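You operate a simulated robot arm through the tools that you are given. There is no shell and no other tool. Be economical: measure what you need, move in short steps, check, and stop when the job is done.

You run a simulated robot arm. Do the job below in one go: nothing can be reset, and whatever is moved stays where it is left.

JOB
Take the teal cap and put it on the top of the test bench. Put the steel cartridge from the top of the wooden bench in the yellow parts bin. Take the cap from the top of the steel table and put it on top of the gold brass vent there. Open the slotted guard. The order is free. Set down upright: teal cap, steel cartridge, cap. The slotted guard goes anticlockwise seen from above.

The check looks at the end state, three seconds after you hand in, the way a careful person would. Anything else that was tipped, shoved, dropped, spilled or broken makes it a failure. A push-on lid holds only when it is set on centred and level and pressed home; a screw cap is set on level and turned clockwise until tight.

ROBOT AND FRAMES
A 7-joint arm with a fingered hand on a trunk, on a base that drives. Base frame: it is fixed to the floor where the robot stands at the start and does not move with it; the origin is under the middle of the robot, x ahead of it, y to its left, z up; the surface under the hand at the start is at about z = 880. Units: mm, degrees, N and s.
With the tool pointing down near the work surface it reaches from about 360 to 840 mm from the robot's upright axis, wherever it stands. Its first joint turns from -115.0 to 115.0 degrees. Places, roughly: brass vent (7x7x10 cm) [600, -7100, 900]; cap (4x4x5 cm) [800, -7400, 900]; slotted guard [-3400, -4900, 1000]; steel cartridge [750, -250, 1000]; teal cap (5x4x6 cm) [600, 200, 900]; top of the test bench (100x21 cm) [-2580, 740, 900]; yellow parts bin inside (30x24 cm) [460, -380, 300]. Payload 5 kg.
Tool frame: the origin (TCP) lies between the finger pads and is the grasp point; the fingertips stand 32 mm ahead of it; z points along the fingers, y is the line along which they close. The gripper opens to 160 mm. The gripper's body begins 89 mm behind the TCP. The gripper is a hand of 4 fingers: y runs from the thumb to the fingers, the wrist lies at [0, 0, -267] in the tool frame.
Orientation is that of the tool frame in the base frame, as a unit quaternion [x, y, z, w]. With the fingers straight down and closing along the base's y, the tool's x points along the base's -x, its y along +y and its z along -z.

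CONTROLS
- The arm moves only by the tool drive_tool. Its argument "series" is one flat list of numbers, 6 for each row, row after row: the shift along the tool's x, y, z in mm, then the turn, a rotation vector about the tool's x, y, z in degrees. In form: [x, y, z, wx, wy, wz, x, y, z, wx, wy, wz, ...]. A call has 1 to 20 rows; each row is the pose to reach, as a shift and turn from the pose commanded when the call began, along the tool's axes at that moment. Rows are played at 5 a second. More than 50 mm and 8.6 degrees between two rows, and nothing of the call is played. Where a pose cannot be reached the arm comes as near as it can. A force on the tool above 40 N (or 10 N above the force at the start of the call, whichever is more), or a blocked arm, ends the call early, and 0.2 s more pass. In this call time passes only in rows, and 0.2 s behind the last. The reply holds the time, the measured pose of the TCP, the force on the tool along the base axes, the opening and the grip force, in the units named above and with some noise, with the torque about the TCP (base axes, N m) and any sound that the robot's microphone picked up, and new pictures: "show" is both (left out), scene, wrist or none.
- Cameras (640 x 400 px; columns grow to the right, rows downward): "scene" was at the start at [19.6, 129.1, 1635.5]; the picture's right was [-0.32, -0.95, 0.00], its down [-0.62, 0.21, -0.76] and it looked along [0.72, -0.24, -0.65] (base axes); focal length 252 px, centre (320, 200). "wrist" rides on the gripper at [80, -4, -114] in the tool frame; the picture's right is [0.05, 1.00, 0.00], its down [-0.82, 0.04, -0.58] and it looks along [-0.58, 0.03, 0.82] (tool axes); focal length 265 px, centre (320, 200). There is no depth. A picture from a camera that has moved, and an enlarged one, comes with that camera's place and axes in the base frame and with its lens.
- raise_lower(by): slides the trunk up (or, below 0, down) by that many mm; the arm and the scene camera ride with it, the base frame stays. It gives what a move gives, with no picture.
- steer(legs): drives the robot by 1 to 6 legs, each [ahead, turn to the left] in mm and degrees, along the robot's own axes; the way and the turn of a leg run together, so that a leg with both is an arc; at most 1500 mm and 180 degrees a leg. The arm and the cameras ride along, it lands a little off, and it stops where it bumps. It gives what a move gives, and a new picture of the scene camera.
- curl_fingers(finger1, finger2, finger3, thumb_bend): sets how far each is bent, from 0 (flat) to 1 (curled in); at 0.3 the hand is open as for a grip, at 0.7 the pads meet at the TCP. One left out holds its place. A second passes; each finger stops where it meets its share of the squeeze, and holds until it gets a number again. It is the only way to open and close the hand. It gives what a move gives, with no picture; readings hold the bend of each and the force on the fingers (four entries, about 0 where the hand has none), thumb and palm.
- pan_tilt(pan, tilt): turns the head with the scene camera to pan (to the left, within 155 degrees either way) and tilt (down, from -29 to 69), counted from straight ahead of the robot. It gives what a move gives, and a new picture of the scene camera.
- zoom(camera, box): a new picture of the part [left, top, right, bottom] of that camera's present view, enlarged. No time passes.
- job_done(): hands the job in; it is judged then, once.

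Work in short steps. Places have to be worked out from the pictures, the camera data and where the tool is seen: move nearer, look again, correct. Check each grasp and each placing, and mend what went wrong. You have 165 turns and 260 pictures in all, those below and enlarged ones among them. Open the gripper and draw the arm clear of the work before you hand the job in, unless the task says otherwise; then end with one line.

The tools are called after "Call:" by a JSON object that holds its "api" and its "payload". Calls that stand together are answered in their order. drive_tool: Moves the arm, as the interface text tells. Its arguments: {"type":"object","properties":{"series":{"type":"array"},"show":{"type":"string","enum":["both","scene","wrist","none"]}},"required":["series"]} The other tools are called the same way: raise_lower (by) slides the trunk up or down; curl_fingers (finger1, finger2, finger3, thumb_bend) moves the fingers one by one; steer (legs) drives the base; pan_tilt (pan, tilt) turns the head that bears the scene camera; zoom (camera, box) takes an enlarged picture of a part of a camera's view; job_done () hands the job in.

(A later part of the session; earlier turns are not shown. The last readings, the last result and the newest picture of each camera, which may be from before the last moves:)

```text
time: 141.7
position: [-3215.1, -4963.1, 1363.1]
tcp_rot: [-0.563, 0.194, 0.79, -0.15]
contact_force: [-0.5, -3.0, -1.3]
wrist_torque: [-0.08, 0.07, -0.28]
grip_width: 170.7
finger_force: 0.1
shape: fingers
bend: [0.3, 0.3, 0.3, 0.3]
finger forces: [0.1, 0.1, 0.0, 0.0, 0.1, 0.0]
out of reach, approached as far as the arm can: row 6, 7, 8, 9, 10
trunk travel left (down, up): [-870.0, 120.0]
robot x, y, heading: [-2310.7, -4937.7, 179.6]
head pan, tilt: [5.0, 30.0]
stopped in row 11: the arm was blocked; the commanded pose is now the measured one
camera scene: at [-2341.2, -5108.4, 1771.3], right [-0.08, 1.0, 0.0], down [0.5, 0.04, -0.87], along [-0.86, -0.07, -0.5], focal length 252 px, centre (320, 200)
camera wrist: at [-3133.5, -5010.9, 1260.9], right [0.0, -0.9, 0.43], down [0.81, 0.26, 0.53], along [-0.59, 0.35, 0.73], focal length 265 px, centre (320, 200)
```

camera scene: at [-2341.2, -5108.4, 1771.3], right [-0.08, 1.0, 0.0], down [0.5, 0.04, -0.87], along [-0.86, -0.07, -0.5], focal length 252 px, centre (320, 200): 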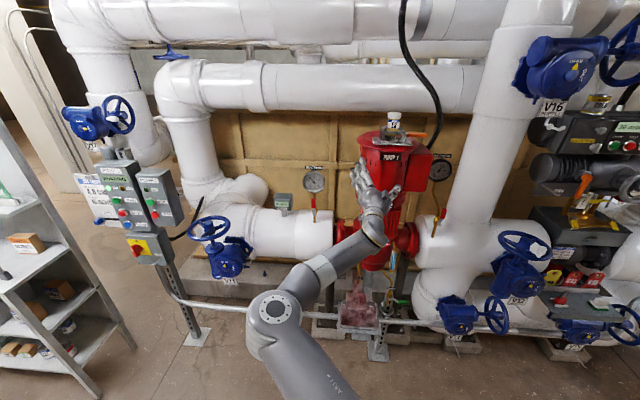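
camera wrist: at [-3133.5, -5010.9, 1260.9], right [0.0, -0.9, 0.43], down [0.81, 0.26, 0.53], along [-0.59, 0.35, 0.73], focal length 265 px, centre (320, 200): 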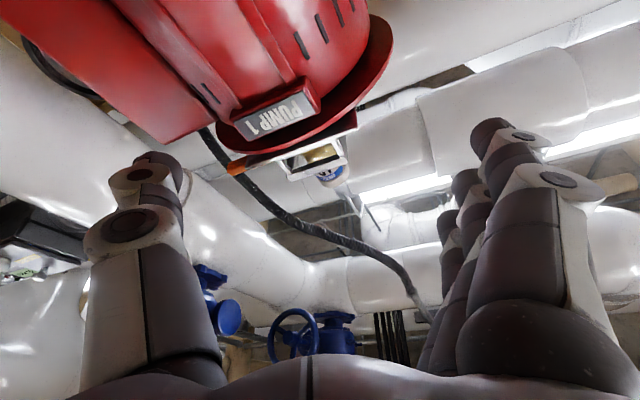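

The pose was out of reach at that stance and the hand drifted up, stopping short of the motor. I back the robot off 350 mm and check.

Call:
{"api": "steer", "payload": {"legs": [[-350, 0]]}}

Call:
{"api": "drive_tool", "payload": {"series": [14, 3, -37, 0.8, 6.2, -2.9, 28, 5, -74, 1.6, 12.5, -5.8, 42, 8, -111, 2.3, 18.7, -8.6, 56, 10, -148, 3.1, 25, -11.5, 70, 13, -185, 3.9, 31.2, -14.4, 85, 15, -222, 4.7, 37.4, -17.3, 99, 18, -259, 5.5, 43.7, -20.2, 113, 20, -296, 6.2, 49.9, -23, 127, 23, -333, 7, 56.2, -25.9, 141, 25, -370, 7.8, 62.4, -28.8]}}

```text
time: 144.0
position: [-2863.0, -4955.3, 1362.9]
tcp_rot: [-0.563, 0.195, 0.789, -0.149]
contact_force: [0.2, -0.9, 0.1]
wrist_torque: [-0.02, -0.03, -0.01]
grip_width: 171.1
finger_force: 0.0
shape: fingers
bend: [0.3, 0.3, 0.3, 0.3]
finger forces: [0.0, 0.0, 0.0, 0.0, 0.1, 0.0]
trunk travel left (down, up): [-870.0, 120.0]
robot x, y, heading: [-1959.1, -4937.5, 179.5]
head pan, tilt: [5.0, 30.0]
camera scene: at [-1991.2, -5104.9, 1771.7], right [-0.08, 1.0, 0.0], down [0.5, 0.04, -0.87], along [-0.86, -0.07, -0.5], focal length 252 px, centre (320, 200)
```

scene: 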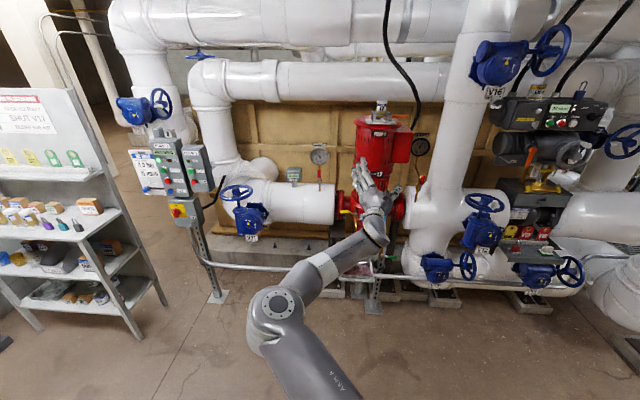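

```text
time: 146.4
position: [-2545.5, -5090.8, 1097.4]
tcp_rot: [0.941, -0.002, -0.337, -0.002]
contact_force: [-0.1, 0.9, 0.4]
wrist_torque: [-0.03, -0.07, 0.04]
grip_width: 170.9
finger_force: 0.1
shape: fingers
bend: [0.3, 0.3, 0.3, 0.3]
finger forces: [0.0, 0.1, 0.0, 0.0, 0.0, 0.1]
out of reach, approached as far as the arm can: row 1, 2, 3, 4, 5, 6
trunk travel left (down, up): [-870.0, 120.0]
robot x, y, heading: [-1961.2, -4940.8, 179.7]
head pan, tilt: [5.0, 30.0]
stopped in row 10: the arm was blocked; the commanded pose is now the measured one
camera scene: at [-1992.2, -5103.0, 1771.7], right [-0.08, 1.0, 0.0], down [0.5, 0.04, -0.87], along [-0.86, -0.07, -0.5], focal length 252 px, centre (320, 200)
camera wrist: at [-2411.4, -5087.6, 1133.1], right [0.03, -1.0, -0.04], down [-0.26, -0.04, 0.96], along [-0.96, -0.02, -0.26], focal length 265 px, centre (320, 200)
```

scene: 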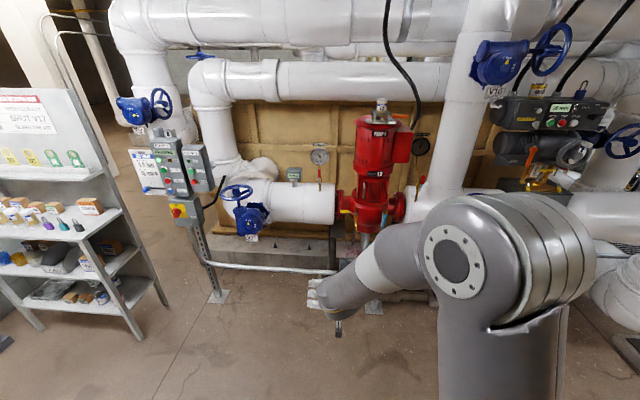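
wrist: 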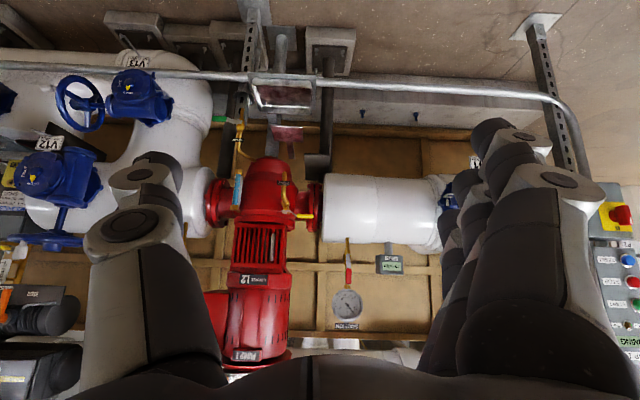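

Recovered to an ordinary pose. The horizontal hand is feasible when it is higher relative to the shoulder, so I lower the trunk 350 mm here in open space and raise the hand to z≈1060 while pitching to horizontal.

Call:
{"api": "raise_lower", "payload": {"by": -350}}

Call:
{"api": "drive_tool", "payload": {"series": [-25, -17, -30, 0, -6.3, 0, -50, -35, -60, 0, -12.6, 0, -75, -52, -91, 0, -19, 0, -100, -70, -121, 0, -25.3, 0, -124, -87, -151, 0, -31.6, 0, -149, -104, -181, 0, -38, 0, -174, -122, -212, 0, -44.3, 0, -199, -139, -242, 0, -50.6, 0]}}

```text
time: 149.8
position: [-2545.5, -5093.3, 747.5]
tcp_rot: [0.941, -0.002, -0.339, -0.003]
contact_force: [0.7, 0.1, 0.1]
wrist_torque: [0.05, 0.02, 0.0]
grip_width: 171.0
finger_force: 0.0
shape: fingers
bend: [0.3, 0.3, 0.3, 0.3]
finger forces: [0.0, 0.0, 0.1, 0.1, 0.1, 0.1]
trunk travel left (down, up): [-520.0, 470.0]
robot x, y, heading: [-1965.4, -4940.0, 179.5]
head pan, tilt: [5.0, 30.0]
```

```text
time: 151.8
position: [-2543.4, -4940.9, 1049.3]
tcp_rot: [0.713, -0.056, -0.697, -0.058]
contact_force: [0.8, 0.5, -0.1]
wrist_torque: [0.0, -0.01, 0.1]
grip_width: 170.8
finger_force: 0.0
shape: fingers
bend: [0.3, 0.3, 0.3, 0.3]
finger forces: [0.1, 0.1, 0.1, 0.0, 0.1, 0.0]
out of reach, approached as far as the arm can: row 7, 8
trunk travel left (down, up): [-520.0, 470.0]
robot x, y, heading: [-1958.9, -4941.7, 179.7]
head pan, tilt: [5.0, 30.0]
stopped in row 8: the arm was blocked; the commanded pose is now the measured one
camera scene: at [-1991.8, -5102.7, 1421.9], right [-0.08, 1.0, 0.0], down [0.5, 0.04, -0.87], along [-0.86, -0.07, -0.5], focal length 252 px, centre (320, 200)
camera wrist: at [-2429.0, -4952.4, 970.0], right [-0.16, -0.99, -0.06], down [0.54, -0.13, 0.83], along [-0.82, 0.1, 0.56], focal length 265 px, centre (320, 200)
```

scene: 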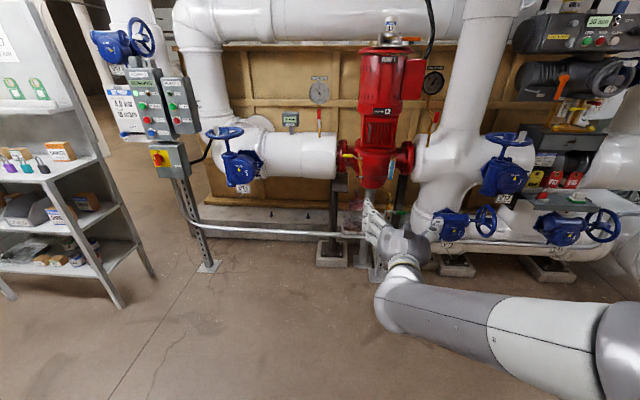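
wrist: 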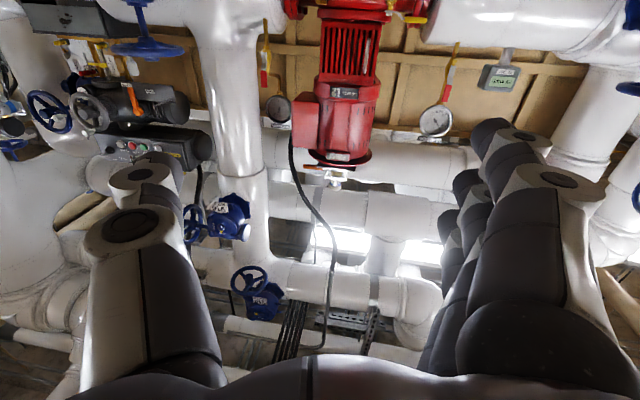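

The hand is now horizontal, pointing west (about 9° to the north), which is fine for the handle. I drive 600 mm ahead, leaving ~170 mm to the guard, and look.

Call:
{"api": "steer", "payload": {"legs": [[600, 0]]}}

Call:
{"api": "drive_tool", "payload": {"series": [0, 0, -1, 0, 0, 0], "show": "wrist"}}

Call:
{"api": "zoom", "payload": {"camera": "scene", "box": [300, 80, 500, 280]}}

```text
time: 155.2
position: [-3139.7, -4936.0, 1048.7]
tcp_rot: [0.712, -0.056, -0.697, -0.059]
contact_force: [-0.9, 0.2, 0.9]
wrist_torque: [0.0, 0.01, 0.03]
grip_width: 170.7
finger_force: 0.1
shape: fingers
bend: [0.3, 0.3, 0.3, 0.3]
finger forces: [0.0, 0.0, 0.0, 0.1, 0.0, 0.0]
trunk travel left (down, up): [-520.0, 470.0]
robot x, y, heading: [-2557.7, -4938.0, 179.7]
head pan, tilt: [5.0, 30.0]
camera scene: at [-2589.6, -5100.9, 1421.7], right [-0.08, 1.0, 0.0], down [0.5, 0.04, -0.87], along [-0.86, -0.07, -0.5], focal length 252 px, centre (320, 200)
```

scene: 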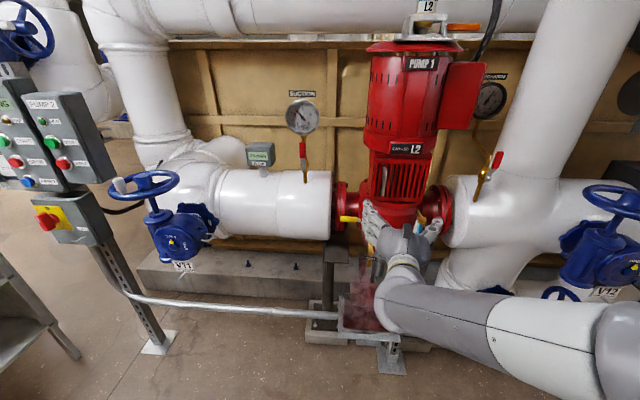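

```text
time: 155.6
position: [-3140.3, -4937.3, 1049.3]
tcp_rot: [0.713, -0.056, -0.697, -0.059]
contact_force: [-0.2, -0.5, -0.1]
wrist_torque: [0.04, -0.01, 0.0]
grip_width: 170.9
finger_force: 0.0
shape: fingers
bend: [0.3, 0.3, 0.3, 0.3]
finger forces: [0.1, 0.1, 0.0, 0.0, 0.0, 0.0]
trunk travel left (down, up): [-520.0, 470.0]
robot x, y, heading: [-2556.9, -4933.5, 179.5]
head pan, tilt: [5.0, 30.0]
camera wrist: at [-3026.1, -4949.9, 970.2], right [-0.16, -0.99, -0.06], down [0.54, -0.14, 0.83], along [-0.82, 0.1, 0.56], focal length 265 px, centre (320, 200)
```

wrist: 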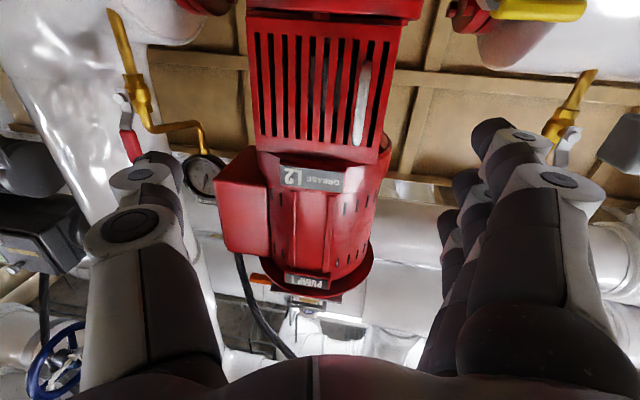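

```text
2.00 times, centred on (400, 180) of scene
camera zoom: at [-2589.7, -5100.8, 1421.7], right [-0.08, 1.0, 0.0], down [0.5, 0.04, -0.87], along [-0.86, -0.07, -0.5], focal length 505 px, centre (160, 240)
```

zoom: 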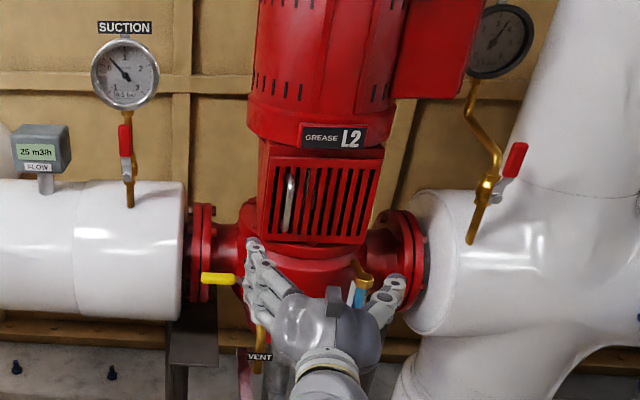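

The handle is at about (-3365,-4950,1052). I align laterally, pre-curl the hand to a ~60 mm gap, and drive 140 mm closer.

Call:
{"api": "drive_tool", "payload": {"series": [-4, 20, 0, 0, 0, 0, -6, 40, 0, 0, 0, 0], "show": "none"}}

Call:
{"api": "curl_fingers", "payload": {"finger1": 0.52, "finger2": 0.52, "finger3": 0.52, "thumb_bend": 0.52}}

Call:
{"api": "steer", "payload": {"legs": [[130, 0]]}}

Call:
{"api": "drive_tool", "payload": {"series": [0, 0, 1, 0, 0, 0], "show": "wrist"}}

```text
time: 156.2
position: [-3146.0, -4976.6, 1053.0]
tcp_rot: [0.713, -0.056, -0.697, -0.06]
contact_force: [1.1, -0.1, -0.5]
wrist_torque: [0.01, 0.03, -0.01]
grip_width: 170.9
finger_force: 0.0
shape: fingers
bend: [0.3, 0.3, 0.3, 0.3]
finger forces: [0.0, 0.0, 0.0, 0.1, 0.0, 0.0]
trunk travel left (down, up): [-520.0, 470.0]
robot x, y, heading: [-2560.3, -4936.9, 179.3]
head pan, tilt: [5.0, 30.0]
```

```text
time: 157.2
position: [-3145.7, -4976.2, 1054.5]
tcp_rot: [0.713, -0.056, -0.697, -0.059]
contact_force: [0.3, 0.6, -0.4]
wrist_torque: [-0.01, 0.01, 0.03]
grip_width: 84.3
finger_force: 0.0
shape: fingers
bend: [0.52, 0.52, 0.52, 0.52]
finger forces: [0.0, 0.0, 0.0, 0.0, 0.0, 0.1]
trunk travel left (down, up): [-520.0, 470.0]
robot x, y, heading: [-2557.5, -4938.9, 179.6]
head pan, tilt: [5.0, 30.0]
```

```text
time: 158.5
position: [-3276.1, -4975.0, 1054.0]
tcp_rot: [0.713, -0.056, -0.697, -0.059]
contact_force: [1.2, 0.0, 0.5]
wrist_torque: [-0.02, 0.0, 0.02]
grip_width: 84.2
finger_force: 0.1
shape: fingers
bend: [0.52, 0.52, 0.52, 0.52]
finger forces: [0.0, 0.1, 0.0, 0.1, 0.1, 0.0]
trunk travel left (down, up): [-520.0, 470.0]
robot x, y, heading: [-2689.1, -4938.2, 179.8]
head pan, tilt: [5.0, 30.0]
camera scene: at [-2719.9, -5100.0, 1421.6], right [-0.08, 1.0, 0.0], down [0.5, 0.04, -0.87], along [-0.86, -0.07, -0.5], focal length 252 px, centre (320, 200)
```

scene: 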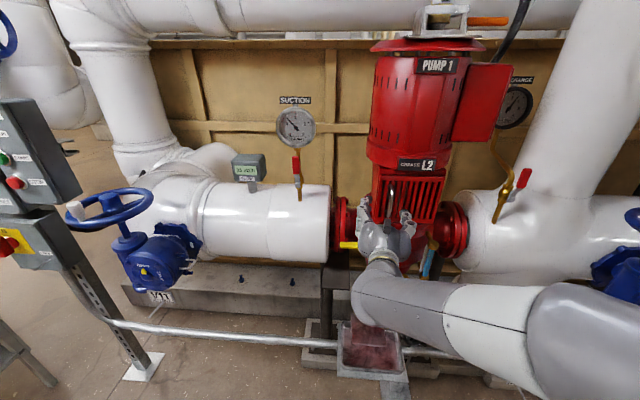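

```text
time: 158.9
position: [-3278.5, -4974.8, 1053.3]
tcp_rot: [0.713, -0.055, -0.697, -0.059]
contact_force: [0.8, -0.1, 0.2]
wrist_torque: [-0.04, 0.04, 0.04]
grip_width: 84.1
finger_force: 0.0
shape: fingers
bend: [0.52, 0.52, 0.52, 0.52]
finger forces: [0.1, 0.0, 0.0, 0.1, 0.1, 0.0]
trunk travel left (down, up): [-520.0, 470.0]
robot x, y, heading: [-2689.2, -4940.6, 179.5]
head pan, tilt: [5.0, 30.0]
camera wrist: at [-3163.4, -4988.1, 975.4], right [-0.16, -0.99, -0.06], down [0.54, -0.14, 0.83], along [-0.82, 0.1, 0.56], focal length 265 px, centre (320, 200)
```

wrist: 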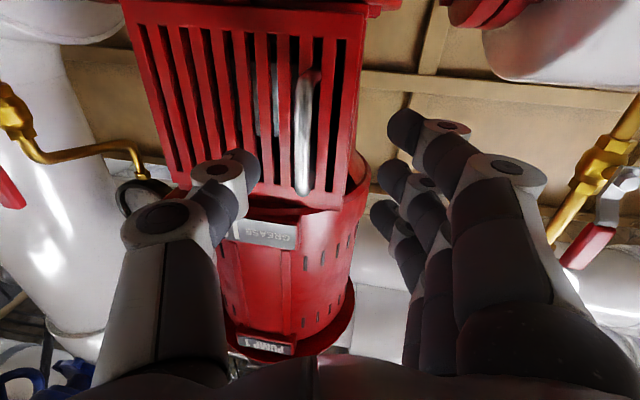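

The bar is centred at about y=-4948. I shift 16 mm toward it and advance 40 mm.

Call:
{"api": "drive_tool", "payload": {"series": [0, -16, 0, 0, 0, 0, 0, -16, 20, 0, 0, 0, 0, -16, 40, 0, 0, 0]}}

Call:
{"api": "zoom", "payload": {"camera": "scene", "box": [330, 130, 470, 270]}}

```text
time: 159.7
position: [-3314.9, -4954.6, 1053.8]
tcp_rot: [0.713, -0.054, -0.696, -0.058]
contact_force: [0.0, 0.6, 0.6]
wrist_torque: [-0.02, -0.04, 0.02]
grip_width: 84.2
finger_force: 0.0
shape: fingers
bend: [0.52, 0.52, 0.52, 0.52]
finger forces: [0.0, 0.0, 0.0, 0.0, 0.0, 0.1]
trunk travel left (down, up): [-520.0, 470.0]
robot x, y, heading: [-2688.5, -4931.7, 179.7]
head pan, tilt: [5.0, 30.0]
camera scene: at [-2720.0, -5100.3, 1421.6], right [-0.08, 1.0, 0.0], down [0.5, 0.04, -0.87], along [-0.86, -0.07, -0.5], focal length 252 px, centre (320, 200)
camera wrist: at [-3201.0, -4966.5, 974.6], right [-0.16, -0.99, -0.06], down [0.54, -0.14, 0.83], along [-0.82, 0.1, 0.56], focal length 265 px, centre (320, 200)
```

scene: 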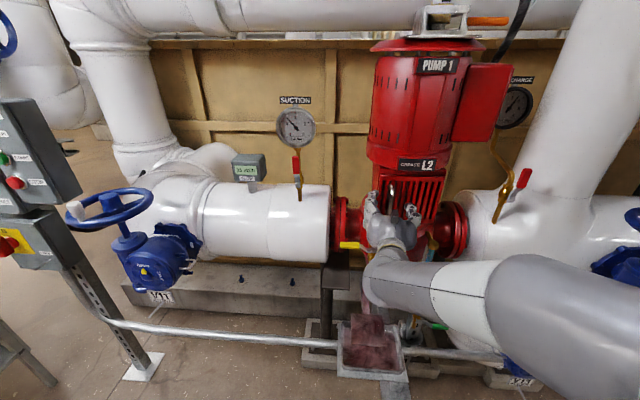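
wrist: 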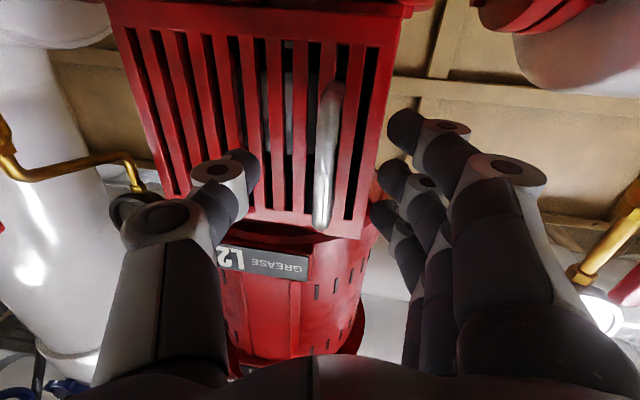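

```text
2.86 times, centred on (400, 200) of scene
camera zoom: at [-2720.0, -5100.3, 1421.6], right [-0.08, 1.0, 0.0], down [0.5, 0.04, -0.87], along [-0.86, -0.07, -0.5], focal length 721 px, centre (91, 200)
```

zoom: 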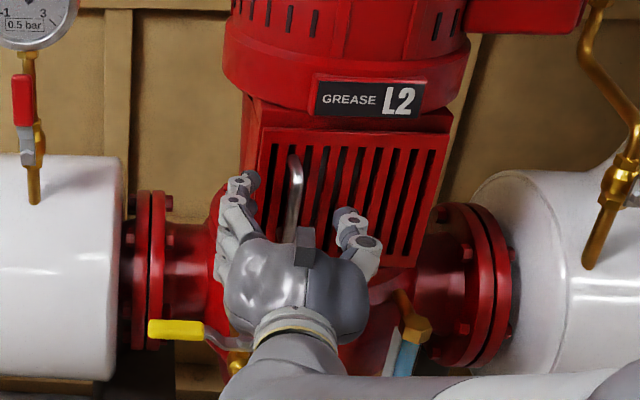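

The bar sits between thumb and fingers. I advance 30 mm more while watching the force.

Call:
{"api": "drive_tool", "payload": {"series": [0, 0, 15, 0, 0, 0, 0, 0, 30, 0, 0, 0], "show": "wrist"}}

```text
time: 160.1
position: [-3317.2, -4896.1, 1081.2]
tcp_rot: [-0.693, 0.073, 0.709, 0.11]
contact_force: [4.9, -20.9, -9.4]
wrist_torque: [0.18, -0.6, 0.53]
grip_width: 105.6
finger_force: 19.0
shape: fingers
bend: [0.47, 0.46, 0.52, 0.52]
finger forces: [21.3, 15.4, 1.1, 0.0, 0.0, 0.0]
trunk travel left (down, up): [-520.0, 470.0]
robot x, y, heading: [-2686.3, -4935.0, 179.9]
head pan, tilt: [5.0, 30.0]
stopped in row 2: the force on the tool passed its limit at 57 N (the readings are from after the stop); the commanded pose is now the measured one
camera wrist: at [-3207.3, -4916.7, 997.7], right [-0.26, -0.96, -0.1], down [0.56, -0.23, 0.8], along [-0.79, 0.15, 0.6], focal length 265 px, centre (320, 200)
```

wrist: 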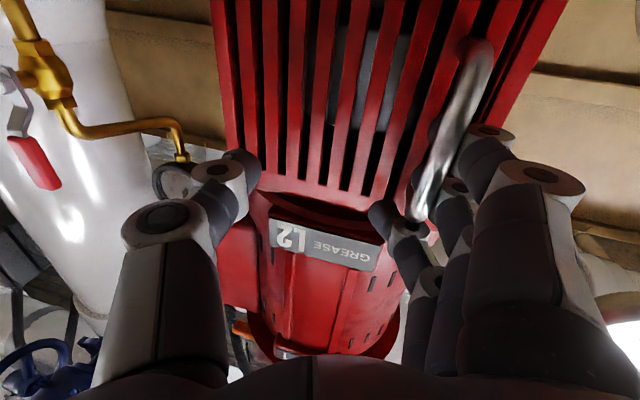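

The arm swung near its reach limit and two fingers now press the bar from the side. I zoom to see how the fingers sit relative to the bar before moving.

Call:
{"api": "zoom", "payload": {"camera": "wrist", "box": [320, 20, 560, 260]}}

Call:
{"api": "pan_tilt", "payload": {"pan": 5, "tilt": 28}}

Call:
{"api": "zoom", "payload": {"camera": "scene", "box": [350, 130, 490, 270]}}

```text
1.67 times, centred on (440, 140) of wrist
camera zoom: at [-3207.3, -4916.7, 997.7], right [-0.26, -0.96, -0.1], down [0.56, -0.23, 0.8], along [-0.79, 0.15, 0.6], focal length 442 px, centre (120, 300)
```

zoom: 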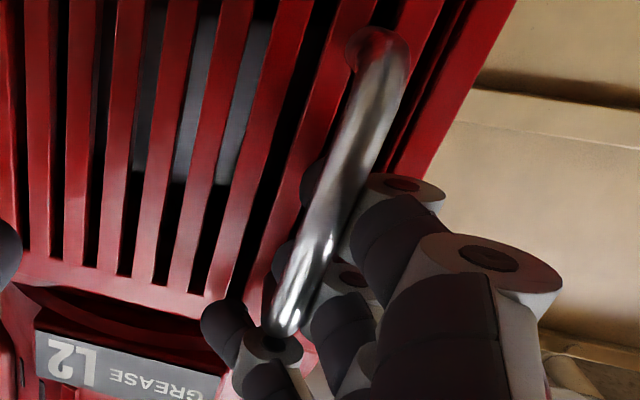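

```text
time: 160.7
position: [-3319.0, -4895.4, 1080.4]
tcp_rot: [-0.694, 0.076, 0.708, 0.107]
contact_force: [6.3, -28.2, -17.0]
wrist_torque: [0.52, -0.95, 1.04]
grip_width: 106.6
finger_force: 24.6
shape: fingers
bend: [0.47, 0.46, 0.52, 0.52]
finger forces: [27.2, 21.3, 0.0, 0.1, 0.1, 0.0]
trunk travel left (down, up): [-520.0, 470.0]
robot x, y, heading: [-2689.9, -4932.6, 179.8]
head pan, tilt: [5.0, 28.0]
camera scene: at [-2720.4, -5103.9, 1424.2], right [-0.08, 1.0, 0.0], down [0.47, 0.04, -0.88], along [-0.88, -0.07, -0.47], focal length 252 px, centre (320, 200)
```

scene: 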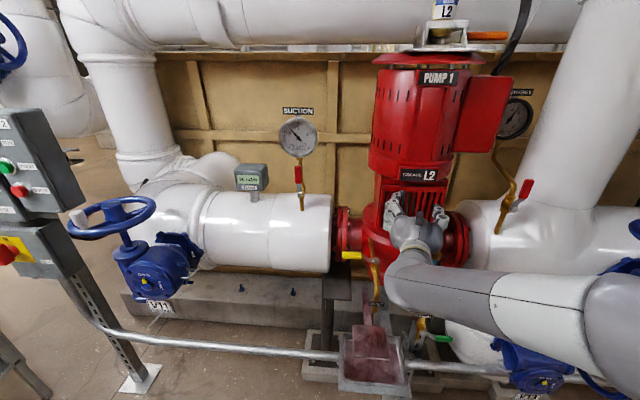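

```text
2.86 times, centred on (420, 200) of scene
camera zoom: at [-2720.4, -5103.9, 1424.2], right [-0.08, 1.0, 0.0], down [0.47, 0.04, -0.88], along [-0.88, -0.07, -0.47], focal length 721 px, centre (34, 200)
```

zoom: 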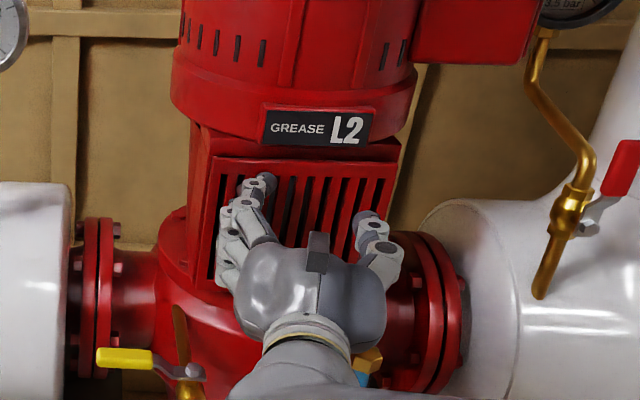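

Fingertips 1 and 2 are hooked behind the bar. I close thumb and fingers to grip the bar properly.

Call:
{"api": "curl_fingers", "payload": {"finger1": 0.62, "finger2": 0.62, "finger3": 0.62, "thumb_bend": 0.68}}

Call:
{"api": "zoom", "payload": {"camera": "wrist", "box": [200, 20, 560, 260]}}

```text
time: 161.1
position: [-3316.5, -4902.3, 1080.8]
tcp_rot: [-0.695, 0.071, 0.709, 0.1]
contact_force: [6.2, -24.1, -7.1]
wrist_torque: [-0.09, -0.4, 0.91]
grip_width: 64.0
finger_force: 18.0
shape: fingers
bend: [0.57, 0.56, 0.62, 0.68]
finger forces: [18.2, 17.3, 0.1, 0.1, 0.0, 0.0]
trunk travel left (down, up): [-520.0, 470.0]
robot x, y, heading: [-2687.4, -4935.4, -179.9]
head pan, tilt: [5.0, 28.0]
stopped: the arm was blocked; the commanded pose is now the measured one
```

```text
1.67 times, centred on (380, 140) of wrist
camera zoom: at [-3207.0, -4921.4, 997.8], right [-0.24, -0.97, -0.09], down [0.56, -0.21, 0.8], along [-0.79, 0.14, 0.59], focal length 442 px, centre (220, 300)
```

zoom: 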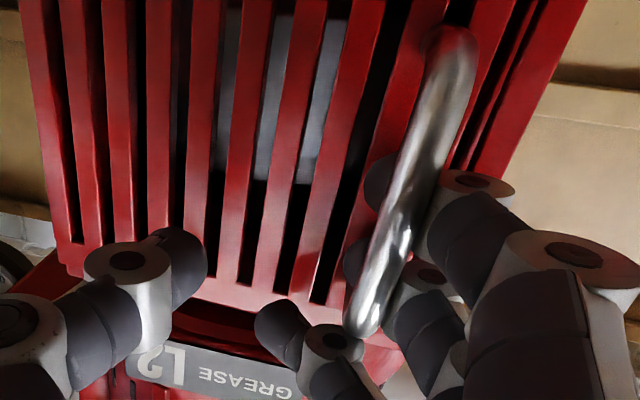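

The hook is good. I pull by driving back 40 mm.

Call:
{"api": "steer", "payload": {"legs": [[-40, 0]]}}

Call:
{"api": "zoom", "payload": {"camera": "wrist", "box": [160, 0, 560, 260]}}

```text
time: 161.9
position: [-3276.3, -4892.9, 1082.3]
tcp_rot: [-0.694, 0.079, 0.709, 0.102]
contact_force: [1.2, -2.9, -8.4]
wrist_torque: [0.33, -0.22, 0.13]
grip_width: 50.3
finger_force: 5.3
shape: fingers
bend: [0.61, 0.6, 0.62, 0.68]
finger forces: [1.0, 9.0, 0.6, 0.0, 0.1, 0.1]
trunk travel left (down, up): [-520.0, 470.0]
robot x, y, heading: [-2648.0, -4936.0, 179.7]
head pan, tilt: [5.0, 28.0]
camera scene: at [-2680.2, -5100.9, 1424.7], right [-0.08, 1.0, 0.0], down [0.47, 0.04, -0.88], along [-0.88, -0.07, -0.47], focal length 252 px, centre (320, 200)
```

scene: 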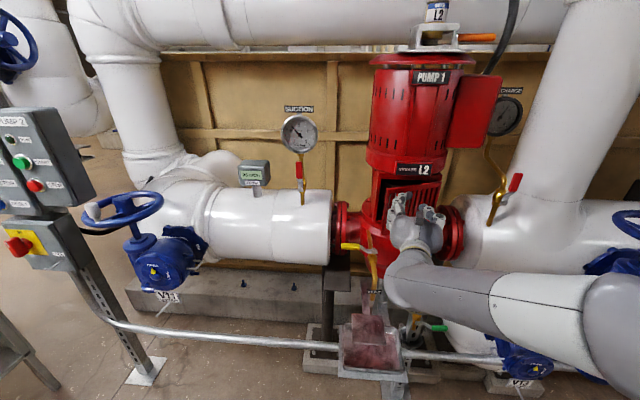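

```text
1.54 times, centred on (360, 130) of wrist
camera zoom: at [-3168.2, -4914.1, 998.2], right [-0.26, -0.96, -0.08], down [0.56, -0.22, 0.8], along [-0.79, 0.16, 0.6], focal length 408 px, centre (258, 308)
```

zoom: 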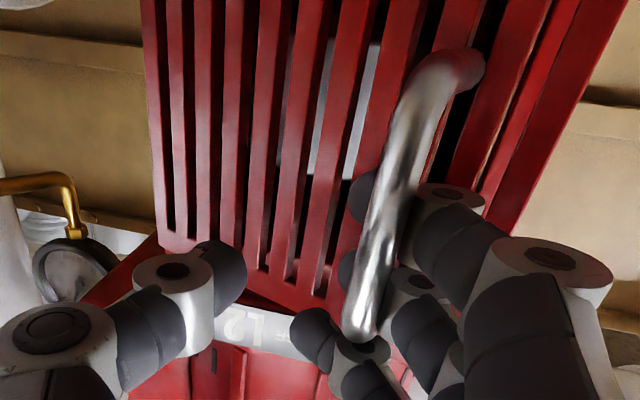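

The guard is swinging open. I continue pulling back with a slight right turn to follow the arc.

Call:
{"api": "steer", "payload": {"legs": [[-50, -2]]}}

Call:
{"api": "zoom", "payload": {"camera": "wrist", "box": [160, 0, 560, 260]}}

```text
time: 162.9
position: [-3225.8, -4870.8, 1081.6]
tcp_rot: [-0.692, 0.091, 0.707, 0.114]
contact_force: [1.5, -1.0, -6.3]
wrist_torque: [0.17, -0.16, 0.07]
grip_width: 48.9
finger_force: 2.9
shape: fingers
bend: [0.61, 0.62, 0.62, 0.68]
finger forces: [0.0, 5.8, 0.0, 0.0, 0.0, 0.0]
trunk travel left (down, up): [-520.0, 470.0]
robot x, y, heading: [-2597.3, -4935.8, 177.9]
head pan, tilt: [5.0, 28.0]
camera scene: at [-2635.1, -5100.1, 1424.8], right [-0.05, 1.0, 0.0], down [0.47, 0.02, -0.88], along [-0.88, -0.04, -0.47], focal length 252 px, centre (320, 200)
```

scene: 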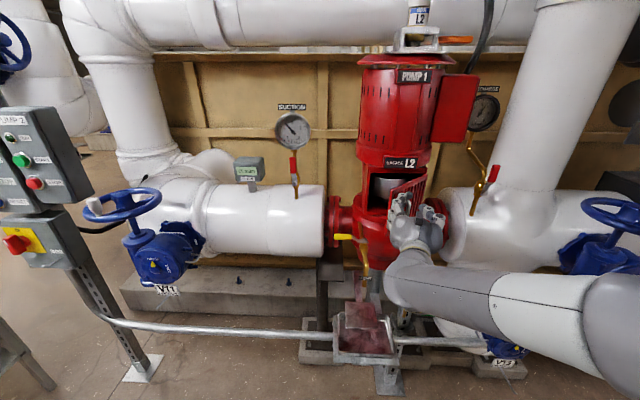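

```text
1.54 times, centred on (360, 130) of wrist
camera zoom: at [-3116.3, -4897.1, 998.0], right [-0.29, -0.95, -0.08], down [0.55, -0.23, 0.8], along [-0.78, 0.19, 0.6], focal length 408 px, centre (258, 308)
```

zoom: 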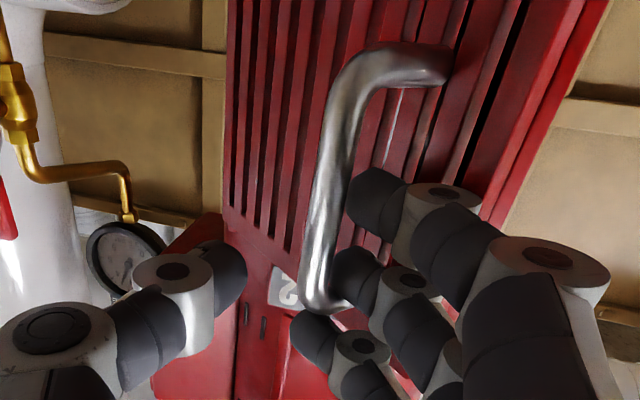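

About 40° open. I continue the arc: back 40 mm with more right turn.

Call:
{"api": "steer", "payload": {"legs": [[-40, -4.5]]}}

Call:
{"api": "zoom", "payload": {"camera": "wrist", "box": [160, 0, 560, 260]}}

```text
time: 163.8
position: [-3178.0, -4824.2, 1083.1]
tcp_rot: [-0.688, 0.119, 0.702, 0.143]
contact_force: [-0.3, -0.3, 0.1]
wrist_torque: [0.02, 0.03, 0.01]
grip_width: 48.5
finger_force: 0.1
shape: fingers
bend: [0.62, 0.61, 0.62, 0.68]
finger forces: [0.0, 0.0, 0.0, 0.1, 0.0, 0.1]
trunk travel left (down, up): [-520.0, 470.0]
robot x, y, heading: [-2558.2, -4938.9, 173.5]
head pan, tilt: [5.0, 28.0]
camera scene: at [-2607.7, -5099.7, 1424.9], right [0.03, 1.0, 0.0], down [0.47, -0.01, -0.88], along [-0.88, 0.03, -0.47], focal length 252 px, centre (320, 200)
```

scene: 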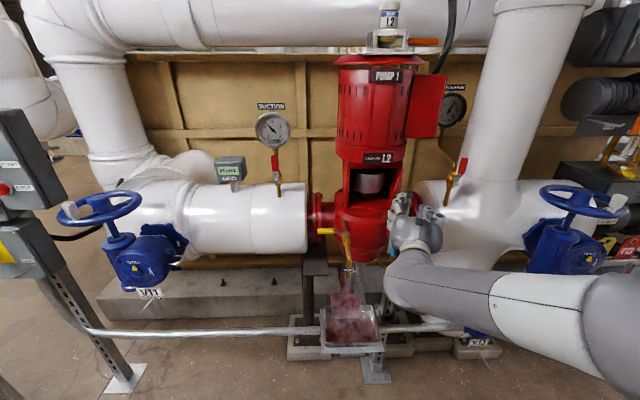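

```text
1.54 times, centred on (360, 130) of wrist
camera zoom: at [-3071.5, -4859.0, 998.3], right [-0.36, -0.93, -0.08], down [0.53, -0.28, 0.8], along [-0.76, 0.25, 0.6], focal length 408 px, centre (258, 308)
```

zoom: 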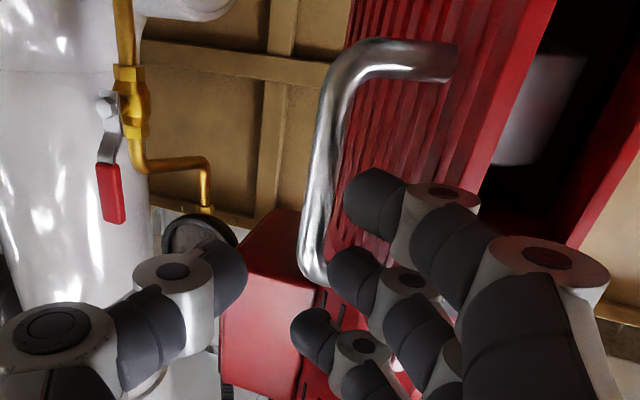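

The guard is ~65° open. I carry on once more with the same motion.

Call:
{"api": "steer", "payload": {"legs": [[-25, -5]]}}

Call:
{"api": "zoom", "payload": {"camera": "scene", "box": [300, 120, 480, 280]}}

Call:
{"api": "zoom", "payload": {"camera": "wrist", "box": [160, 0, 560, 260]}}

```text
time: 164.7
position: [-3139.2, -4775.5, 1081.4]
tcp_rot: [-0.682, 0.149, 0.695, 0.173]
contact_force: [-0.2, -0.1, -0.5]
wrist_torque: [-0.01, 0.01, 0.01]
grip_width: 48.8
finger_force: 0.0
shape: fingers
bend: [0.62, 0.61, 0.62, 0.68]
finger forces: [0.0, 0.0, 0.0, 0.0, 0.1, 0.1]
trunk travel left (down, up): [-520.0, 470.0]
robot x, y, heading: [-2534.4, -4945.6, 168.3]
head pan, tilt: [5.0, 28.0]
camera scene: at [-2596.6, -5098.7, 1424.9], right [0.12, 0.99, 0.0], down [0.47, -0.06, -0.88], along [-0.88, 0.1, -0.47], focal length 252 px, centre (320, 200)
```

scene: 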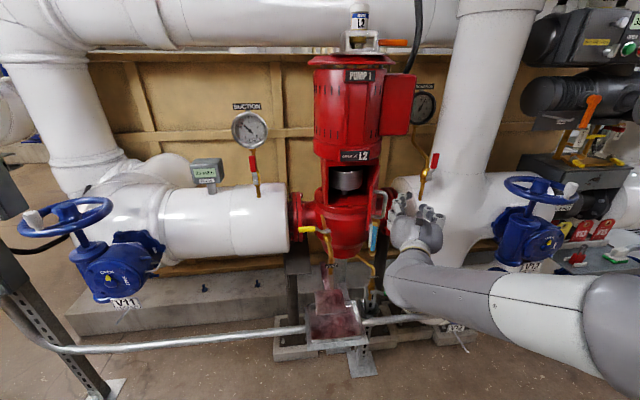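

```text
2.50 times, centred on (390, 200) of scene
camera zoom: at [-2596.6, -5098.7, 1424.9], right [0.12, 0.99, 0.0], down [0.47, -0.06, -0.88], along [-0.88, 0.1, -0.47], focal length 631 px, centre (145, 200)
```

zoom: 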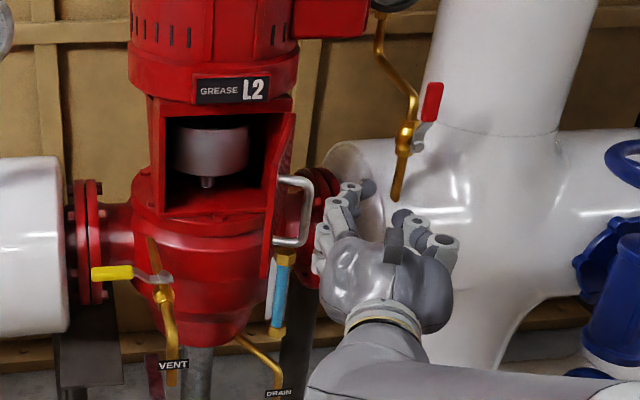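

```text
1.54 times, centred on (360, 130) of wrist
camera zoom: at [-3037.7, -4818.3, 998.3], right [-0.44, -0.89, -0.08], down [0.51, -0.32, 0.8], along [-0.74, 0.31, 0.6], focal length 408 px, centre (258, 308)
```

zoom: 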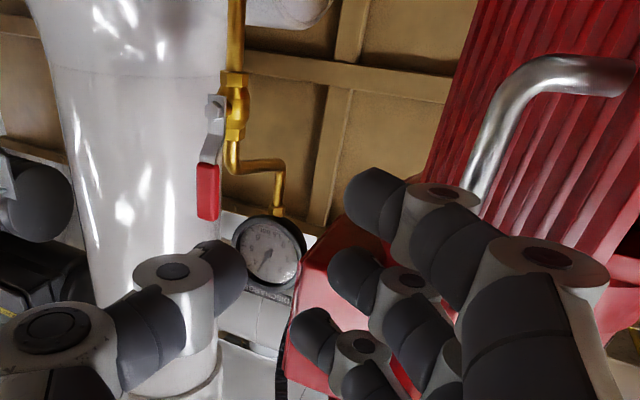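

The hand slipped off once the guard was past ~65°. I'll push it fully open from the inside: back off, swing left, then come in south of its free edge.

Call:
{"api": "steer", "payload": {"legs": [[-150, 0], [0, 14]]}}

Call:
{"api": "drive_tool", "payload": {"series": [0, 0, -1, 0, 0, 0], "show": "wrist"}}

```text
time: 166.9
position: [-3015.9, -4959.5, 1082.4]
tcp_rot: [-0.695, 0.065, 0.711, 0.087]
contact_force: [0.0, 0.2, 0.4]
wrist_torque: [0.01, 0.0, -0.05]
grip_width: 48.9
finger_force: 0.1
shape: fingers
bend: [0.62, 0.61, 0.62, 0.68]
finger forces: [0.0, 0.1, 0.0, 0.1, 0.0, 0.0]
trunk travel left (down, up): [-520.0, 470.0]
robot x, y, heading: [-2385.6, -4974.6, -177.7]
head pan, tilt: [5.0, 28.0]
camera scene: at [-2410.1, -5140.3, 1424.8], right [-0.13, 0.99, 0.0], down [0.47, 0.06, -0.88], along [-0.88, -0.11, -0.47], focal length 252 px, centre (320, 200)
```

scene: 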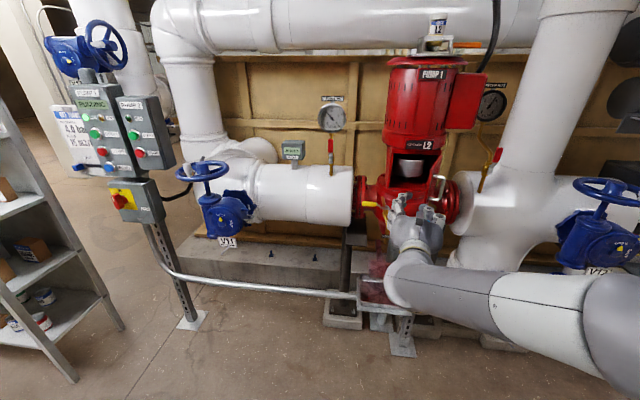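

```text
time: 167.3
position: [-3013.2, -4958.7, 1082.7]
tcp_rot: [-0.695, 0.065, 0.711, 0.088]
contact_force: [0.0, 0.1, -0.6]
wrist_torque: [0.01, 0.03, 0.01]
grip_width: 48.8
finger_force: 0.0
shape: fingers
bend: [0.62, 0.61, 0.62, 0.68]
finger forces: [0.0, 0.0, 0.0, 0.0, 0.0, 0.0]
trunk travel left (down, up): [-520.0, 470.0]
robot x, y, heading: [-2383.3, -4973.6, -177.5]
head pan, tilt: [5.0, 28.0]
camera wrist: at [-2904.8, -4975.2, 998.1], right [-0.21, -0.97, -0.08], down [0.57, -0.19, 0.8], along [-0.79, 0.13, 0.6], focal length 265 px, centre (320, 200)
```

wrist: 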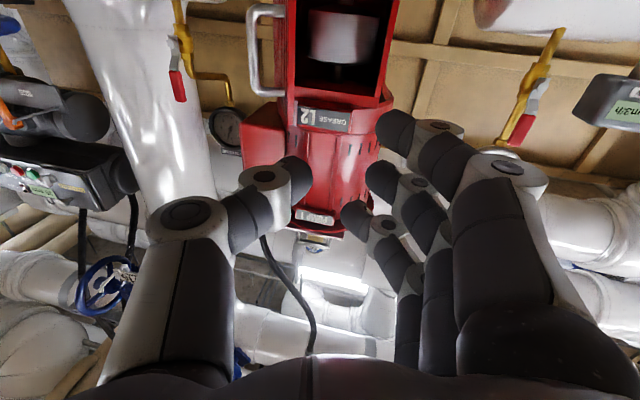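

Call:
{"api": "zoom", "payload": {"camera": "wrist", "box": [220, 0, 420, 130]}}

Call:
{"api": "zoom", "payload": {"camera": "scene", "box": [350, 110, 490, 230]}}

```text
3.08 times, centred on (320, 65) of wrist
camera zoom: at [-2904.8, -4975.2, 998.1], right [-0.21, -0.97, -0.08], down [0.57, -0.19, 0.8], along [-0.79, 0.13, 0.6], focal length 817 px, centre (320, 615)
```

zoom: 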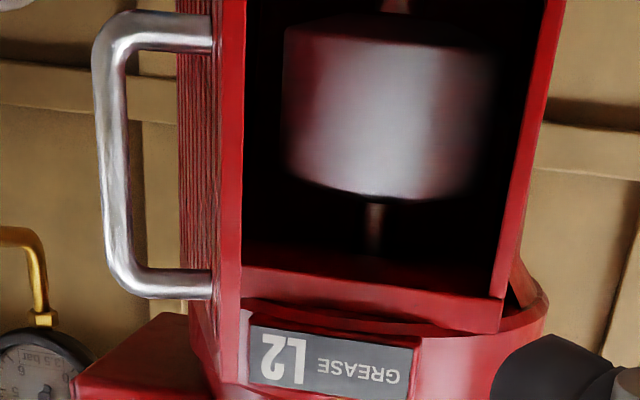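

```text
3.33 times, centred on (420, 170) of scene
camera zoom: at [-2410.1, -5140.2, 1424.8], right [-0.13, 0.99, 0.0], down [0.47, 0.06, -0.88], along [-0.88, -0.11, -0.47], focal length 841 px, centre (-13, 300)
```

zoom: 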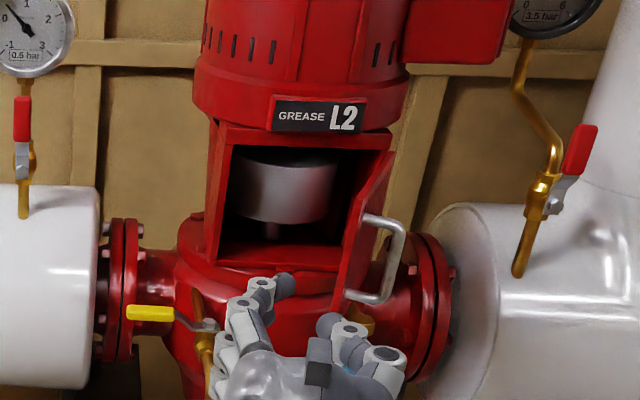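

The guard stands ~63° open. I swing 2° further left for clearance and drive 225 mm in, south of its free edge.

Call:
{"api": "steer", "payload": {"legs": [[0, 2], [225, 0]]}}

Call:
{"api": "drive_tool", "payload": {"series": [0, 0, -1, 0, 0, 0], "show": "wrist"}}

Call:
{"api": "zoom", "payload": {"camera": "scene", "box": [350, 110, 490, 230]}}

```text
time: 169.4
position: [-3237.8, -4997.2, 1081.3]
tcp_rot: [-0.696, 0.052, 0.712, 0.075]
contact_force: [-0.7, 0.1, -0.2]
wrist_torque: [-0.04, -0.01, -0.01]
grip_width: 49.0
finger_force: 0.0
shape: fingers
bend: [0.62, 0.61, 0.62, 0.68]
finger forces: [0.0, 0.1, 0.0, 0.0, 0.0, 0.0]
trunk travel left (down, up): [-520.0, 470.0]
robot x, y, heading: [-2609.1, -4994.3, -175.8]
head pan, tilt: [5.0, 28.0]
camera scene: at [-2628.0, -5157.9, 1424.8], right [-0.16, 0.99, 0.0], down [0.46, 0.08, -0.88], along [-0.87, -0.14, -0.47], focal length 252 px, centre (320, 200)
```

scene: 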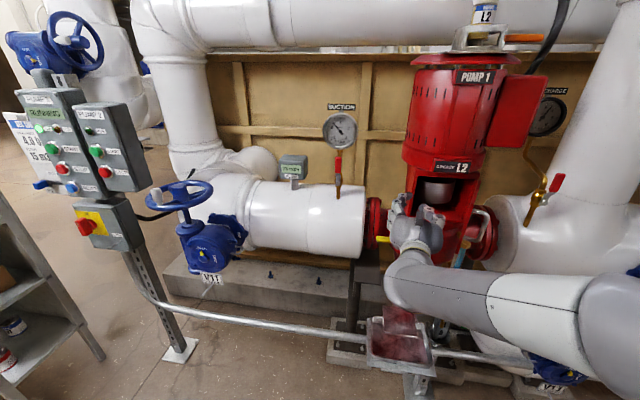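

```text
time: 169.8
position: [-3236.5, -4996.2, 1081.7]
tcp_rot: [-0.696, 0.053, 0.712, 0.075]
contact_force: [-0.3, 0.7, 0.8]
wrist_torque: [0.01, 0.01, -0.03]
grip_width: 48.7
finger_force: 0.0
shape: fingers
bend: [0.62, 0.61, 0.62, 0.68]
finger forces: [0.1, 0.0, 0.0, 0.0, 0.0, 0.0]
trunk travel left (down, up): [-520.0, 470.0]
robot x, y, heading: [-2607.2, -4993.2, -175.7]
head pan, tilt: [5.0, 28.0]
camera wrist: at [-3126.9, -5010.0, 998.1], right [-0.18, -0.98, -0.08], down [0.58, -0.17, 0.8], along [-0.8, 0.1, 0.6], focal length 265 px, centre (320, 200)
```

wrist: 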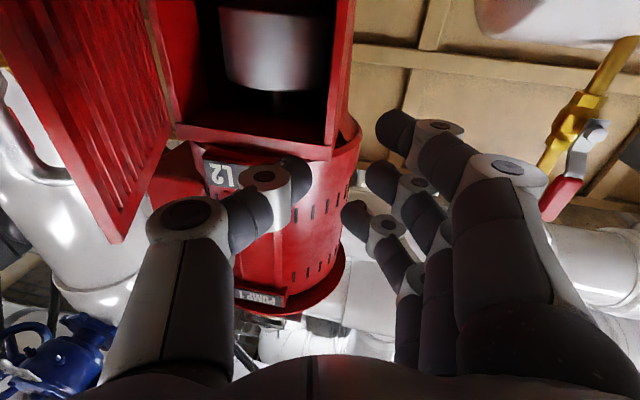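

```text
3.33 times, centred on (420, 170) of scene
camera zoom: at [-2628.0, -5157.8, 1424.8], right [-0.16, 0.99, 0.0], down [0.46, 0.08, -0.88], along [-0.87, -0.14, -0.47], focal length 841 px, centre (-13, 300)
```

zoom: 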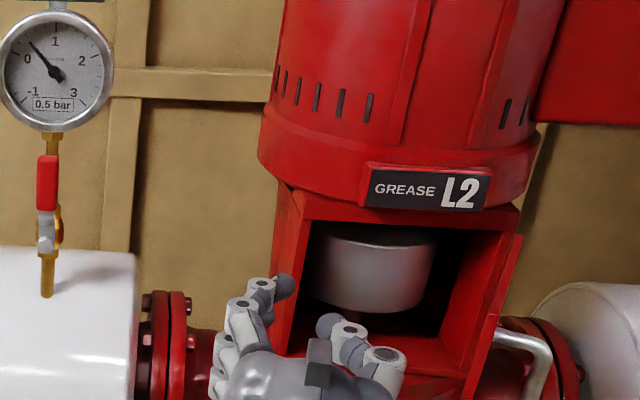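

The hand is inside the guard's swing. I turn right in steps to push it further open.

Call:
{"api": "steer", "payload": {"legs": [[0, -8]]}}

Call:
{"api": "steer", "payload": {"legs": [[0, -5]]}}

Call:
{"api": "zoom", "payload": {"camera": "scene", "box": [320, 110, 460, 230]}}

```text
time: 170.8
position: [-3232.4, -4909.5, 1081.1]
tcp_rot: [-0.691, 0.102, 0.705, 0.125]
contact_force: [0.1, -0.1, -0.1]
wrist_torque: [0.01, 0.01, 0.0]
grip_width: 48.3
finger_force: 0.2
shape: fingers
bend: [0.62, 0.61, 0.62, 0.68]
finger forces: [0.0, 0.0, 0.0, 0.1, 0.0, 0.0]
trunk travel left (down, up): [-520.0, 470.0]
robot x, y, heading: [-2607.3, -4996.0, 176.1]
head pan, tilt: [5.0, 28.0]
camera scene: at [-2651.2, -5153.6, 1424.8], right [-0.02, 1.0, 0.0], down [0.47, 0.01, -0.88], along [-0.88, -0.02, -0.47], focal length 252 px, centre (320, 200)
```

scene: 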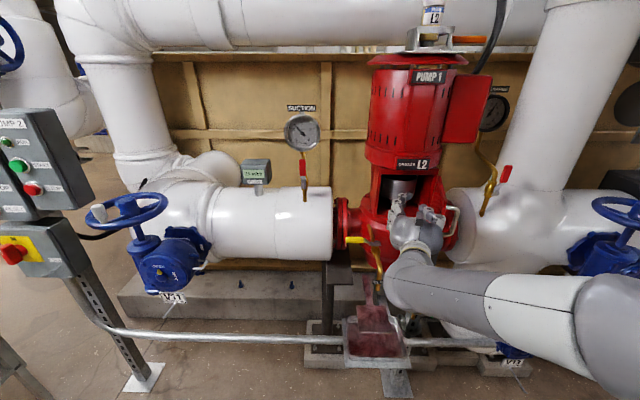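

```text
time: 171.7
position: [-3221.3, -4855.7, 1081.1]
tcp_rot: [-0.686, 0.132, 0.699, 0.156]
contact_force: [0.7, 0.2, -0.2]
wrist_torque: [0.01, -0.01, -0.06]
grip_width: 48.0
finger_force: 0.0
shape: fingers
bend: [0.62, 0.61, 0.62, 0.68]
finger forces: [0.1, 0.0, 0.0, 0.0, 0.1, 0.0]
trunk travel left (down, up): [-520.0, 470.0]
robot x, y, heading: [-2605.8, -4990.4, 171.2]
head pan, tilt: [5.0, 28.0]
camera scene: at [-2665.2, -5149.3, 1424.8], right [0.07, 1.0, 0.0], down [0.47, -0.03, -0.88], along [-0.88, 0.06, -0.47], focal length 252 px, centre (320, 200)
```

scene: 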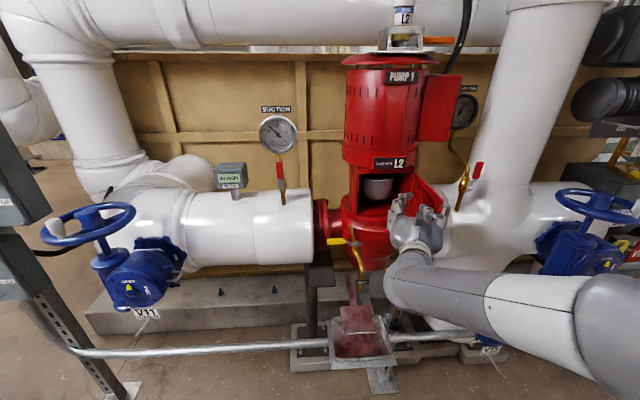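

```text
3.33 times, centred on (390, 170) of scene
camera zoom: at [-2665.2, -5149.3, 1424.8], right [0.07, 1.0, 0.0], down [0.47, -0.03, -0.88], along [-0.88, 0.06, -0.47], focal length 841 px, centre (87, 300)
```

zoom: 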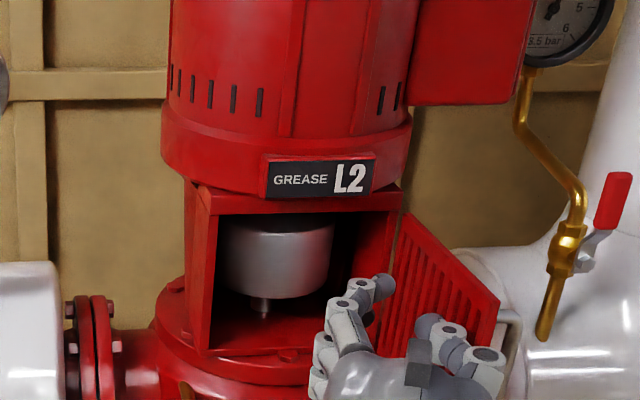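

The guard is now past 90°. I push a little more to see whether it reaches its stop.

Call:
{"api": "steer", "payload": {"legs": [[0, -4]]}}

Call:
{"api": "zoom", "payload": {"camera": "scene", "box": [300, 110, 480, 240]}}

```text
time: 172.5
position: [-3211.1, -4812.3, 1082.4]
tcp_rot: [-0.68, 0.156, 0.693, 0.181]
contact_force: [0.2, 0.8, 0.1]
wrist_torque: [0.01, -0.01, -0.04]
grip_width: 48.4
finger_force: 0.0
shape: fingers
bend: [0.62, 0.61, 0.62, 0.68]
finger forces: [0.0, 0.0, 0.1, 0.1, 0.0, 0.0]
trunk travel left (down, up): [-520.0, 470.0]
robot x, y, heading: [-2606.7, -4988.0, 167.3]
head pan, tilt: [5.0, 28.0]
camera scene: at [-2676.1, -5145.0, 1424.8], right [0.14, 0.99, 0.0], down [0.47, -0.06, -0.88], along [-0.87, 0.12, -0.47], focal length 252 px, centre (320, 200)
```

scene: 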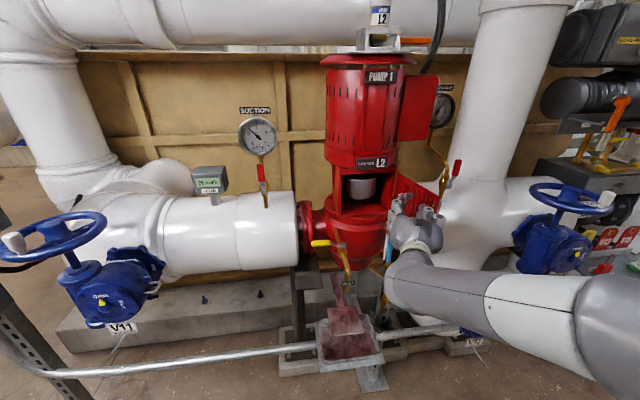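

```text
3.08 times, centred on (390, 175) of scene
camera zoom: at [-2676.1, -5145.0, 1424.8], right [0.14, 0.99, 0.0], down [0.47, -0.06, -0.88], along [-0.87, 0.12, -0.47], focal length 776 px, centre (105, 277)
```

zoom: 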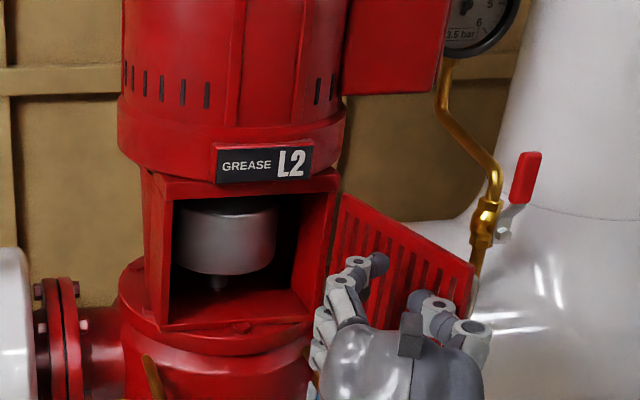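

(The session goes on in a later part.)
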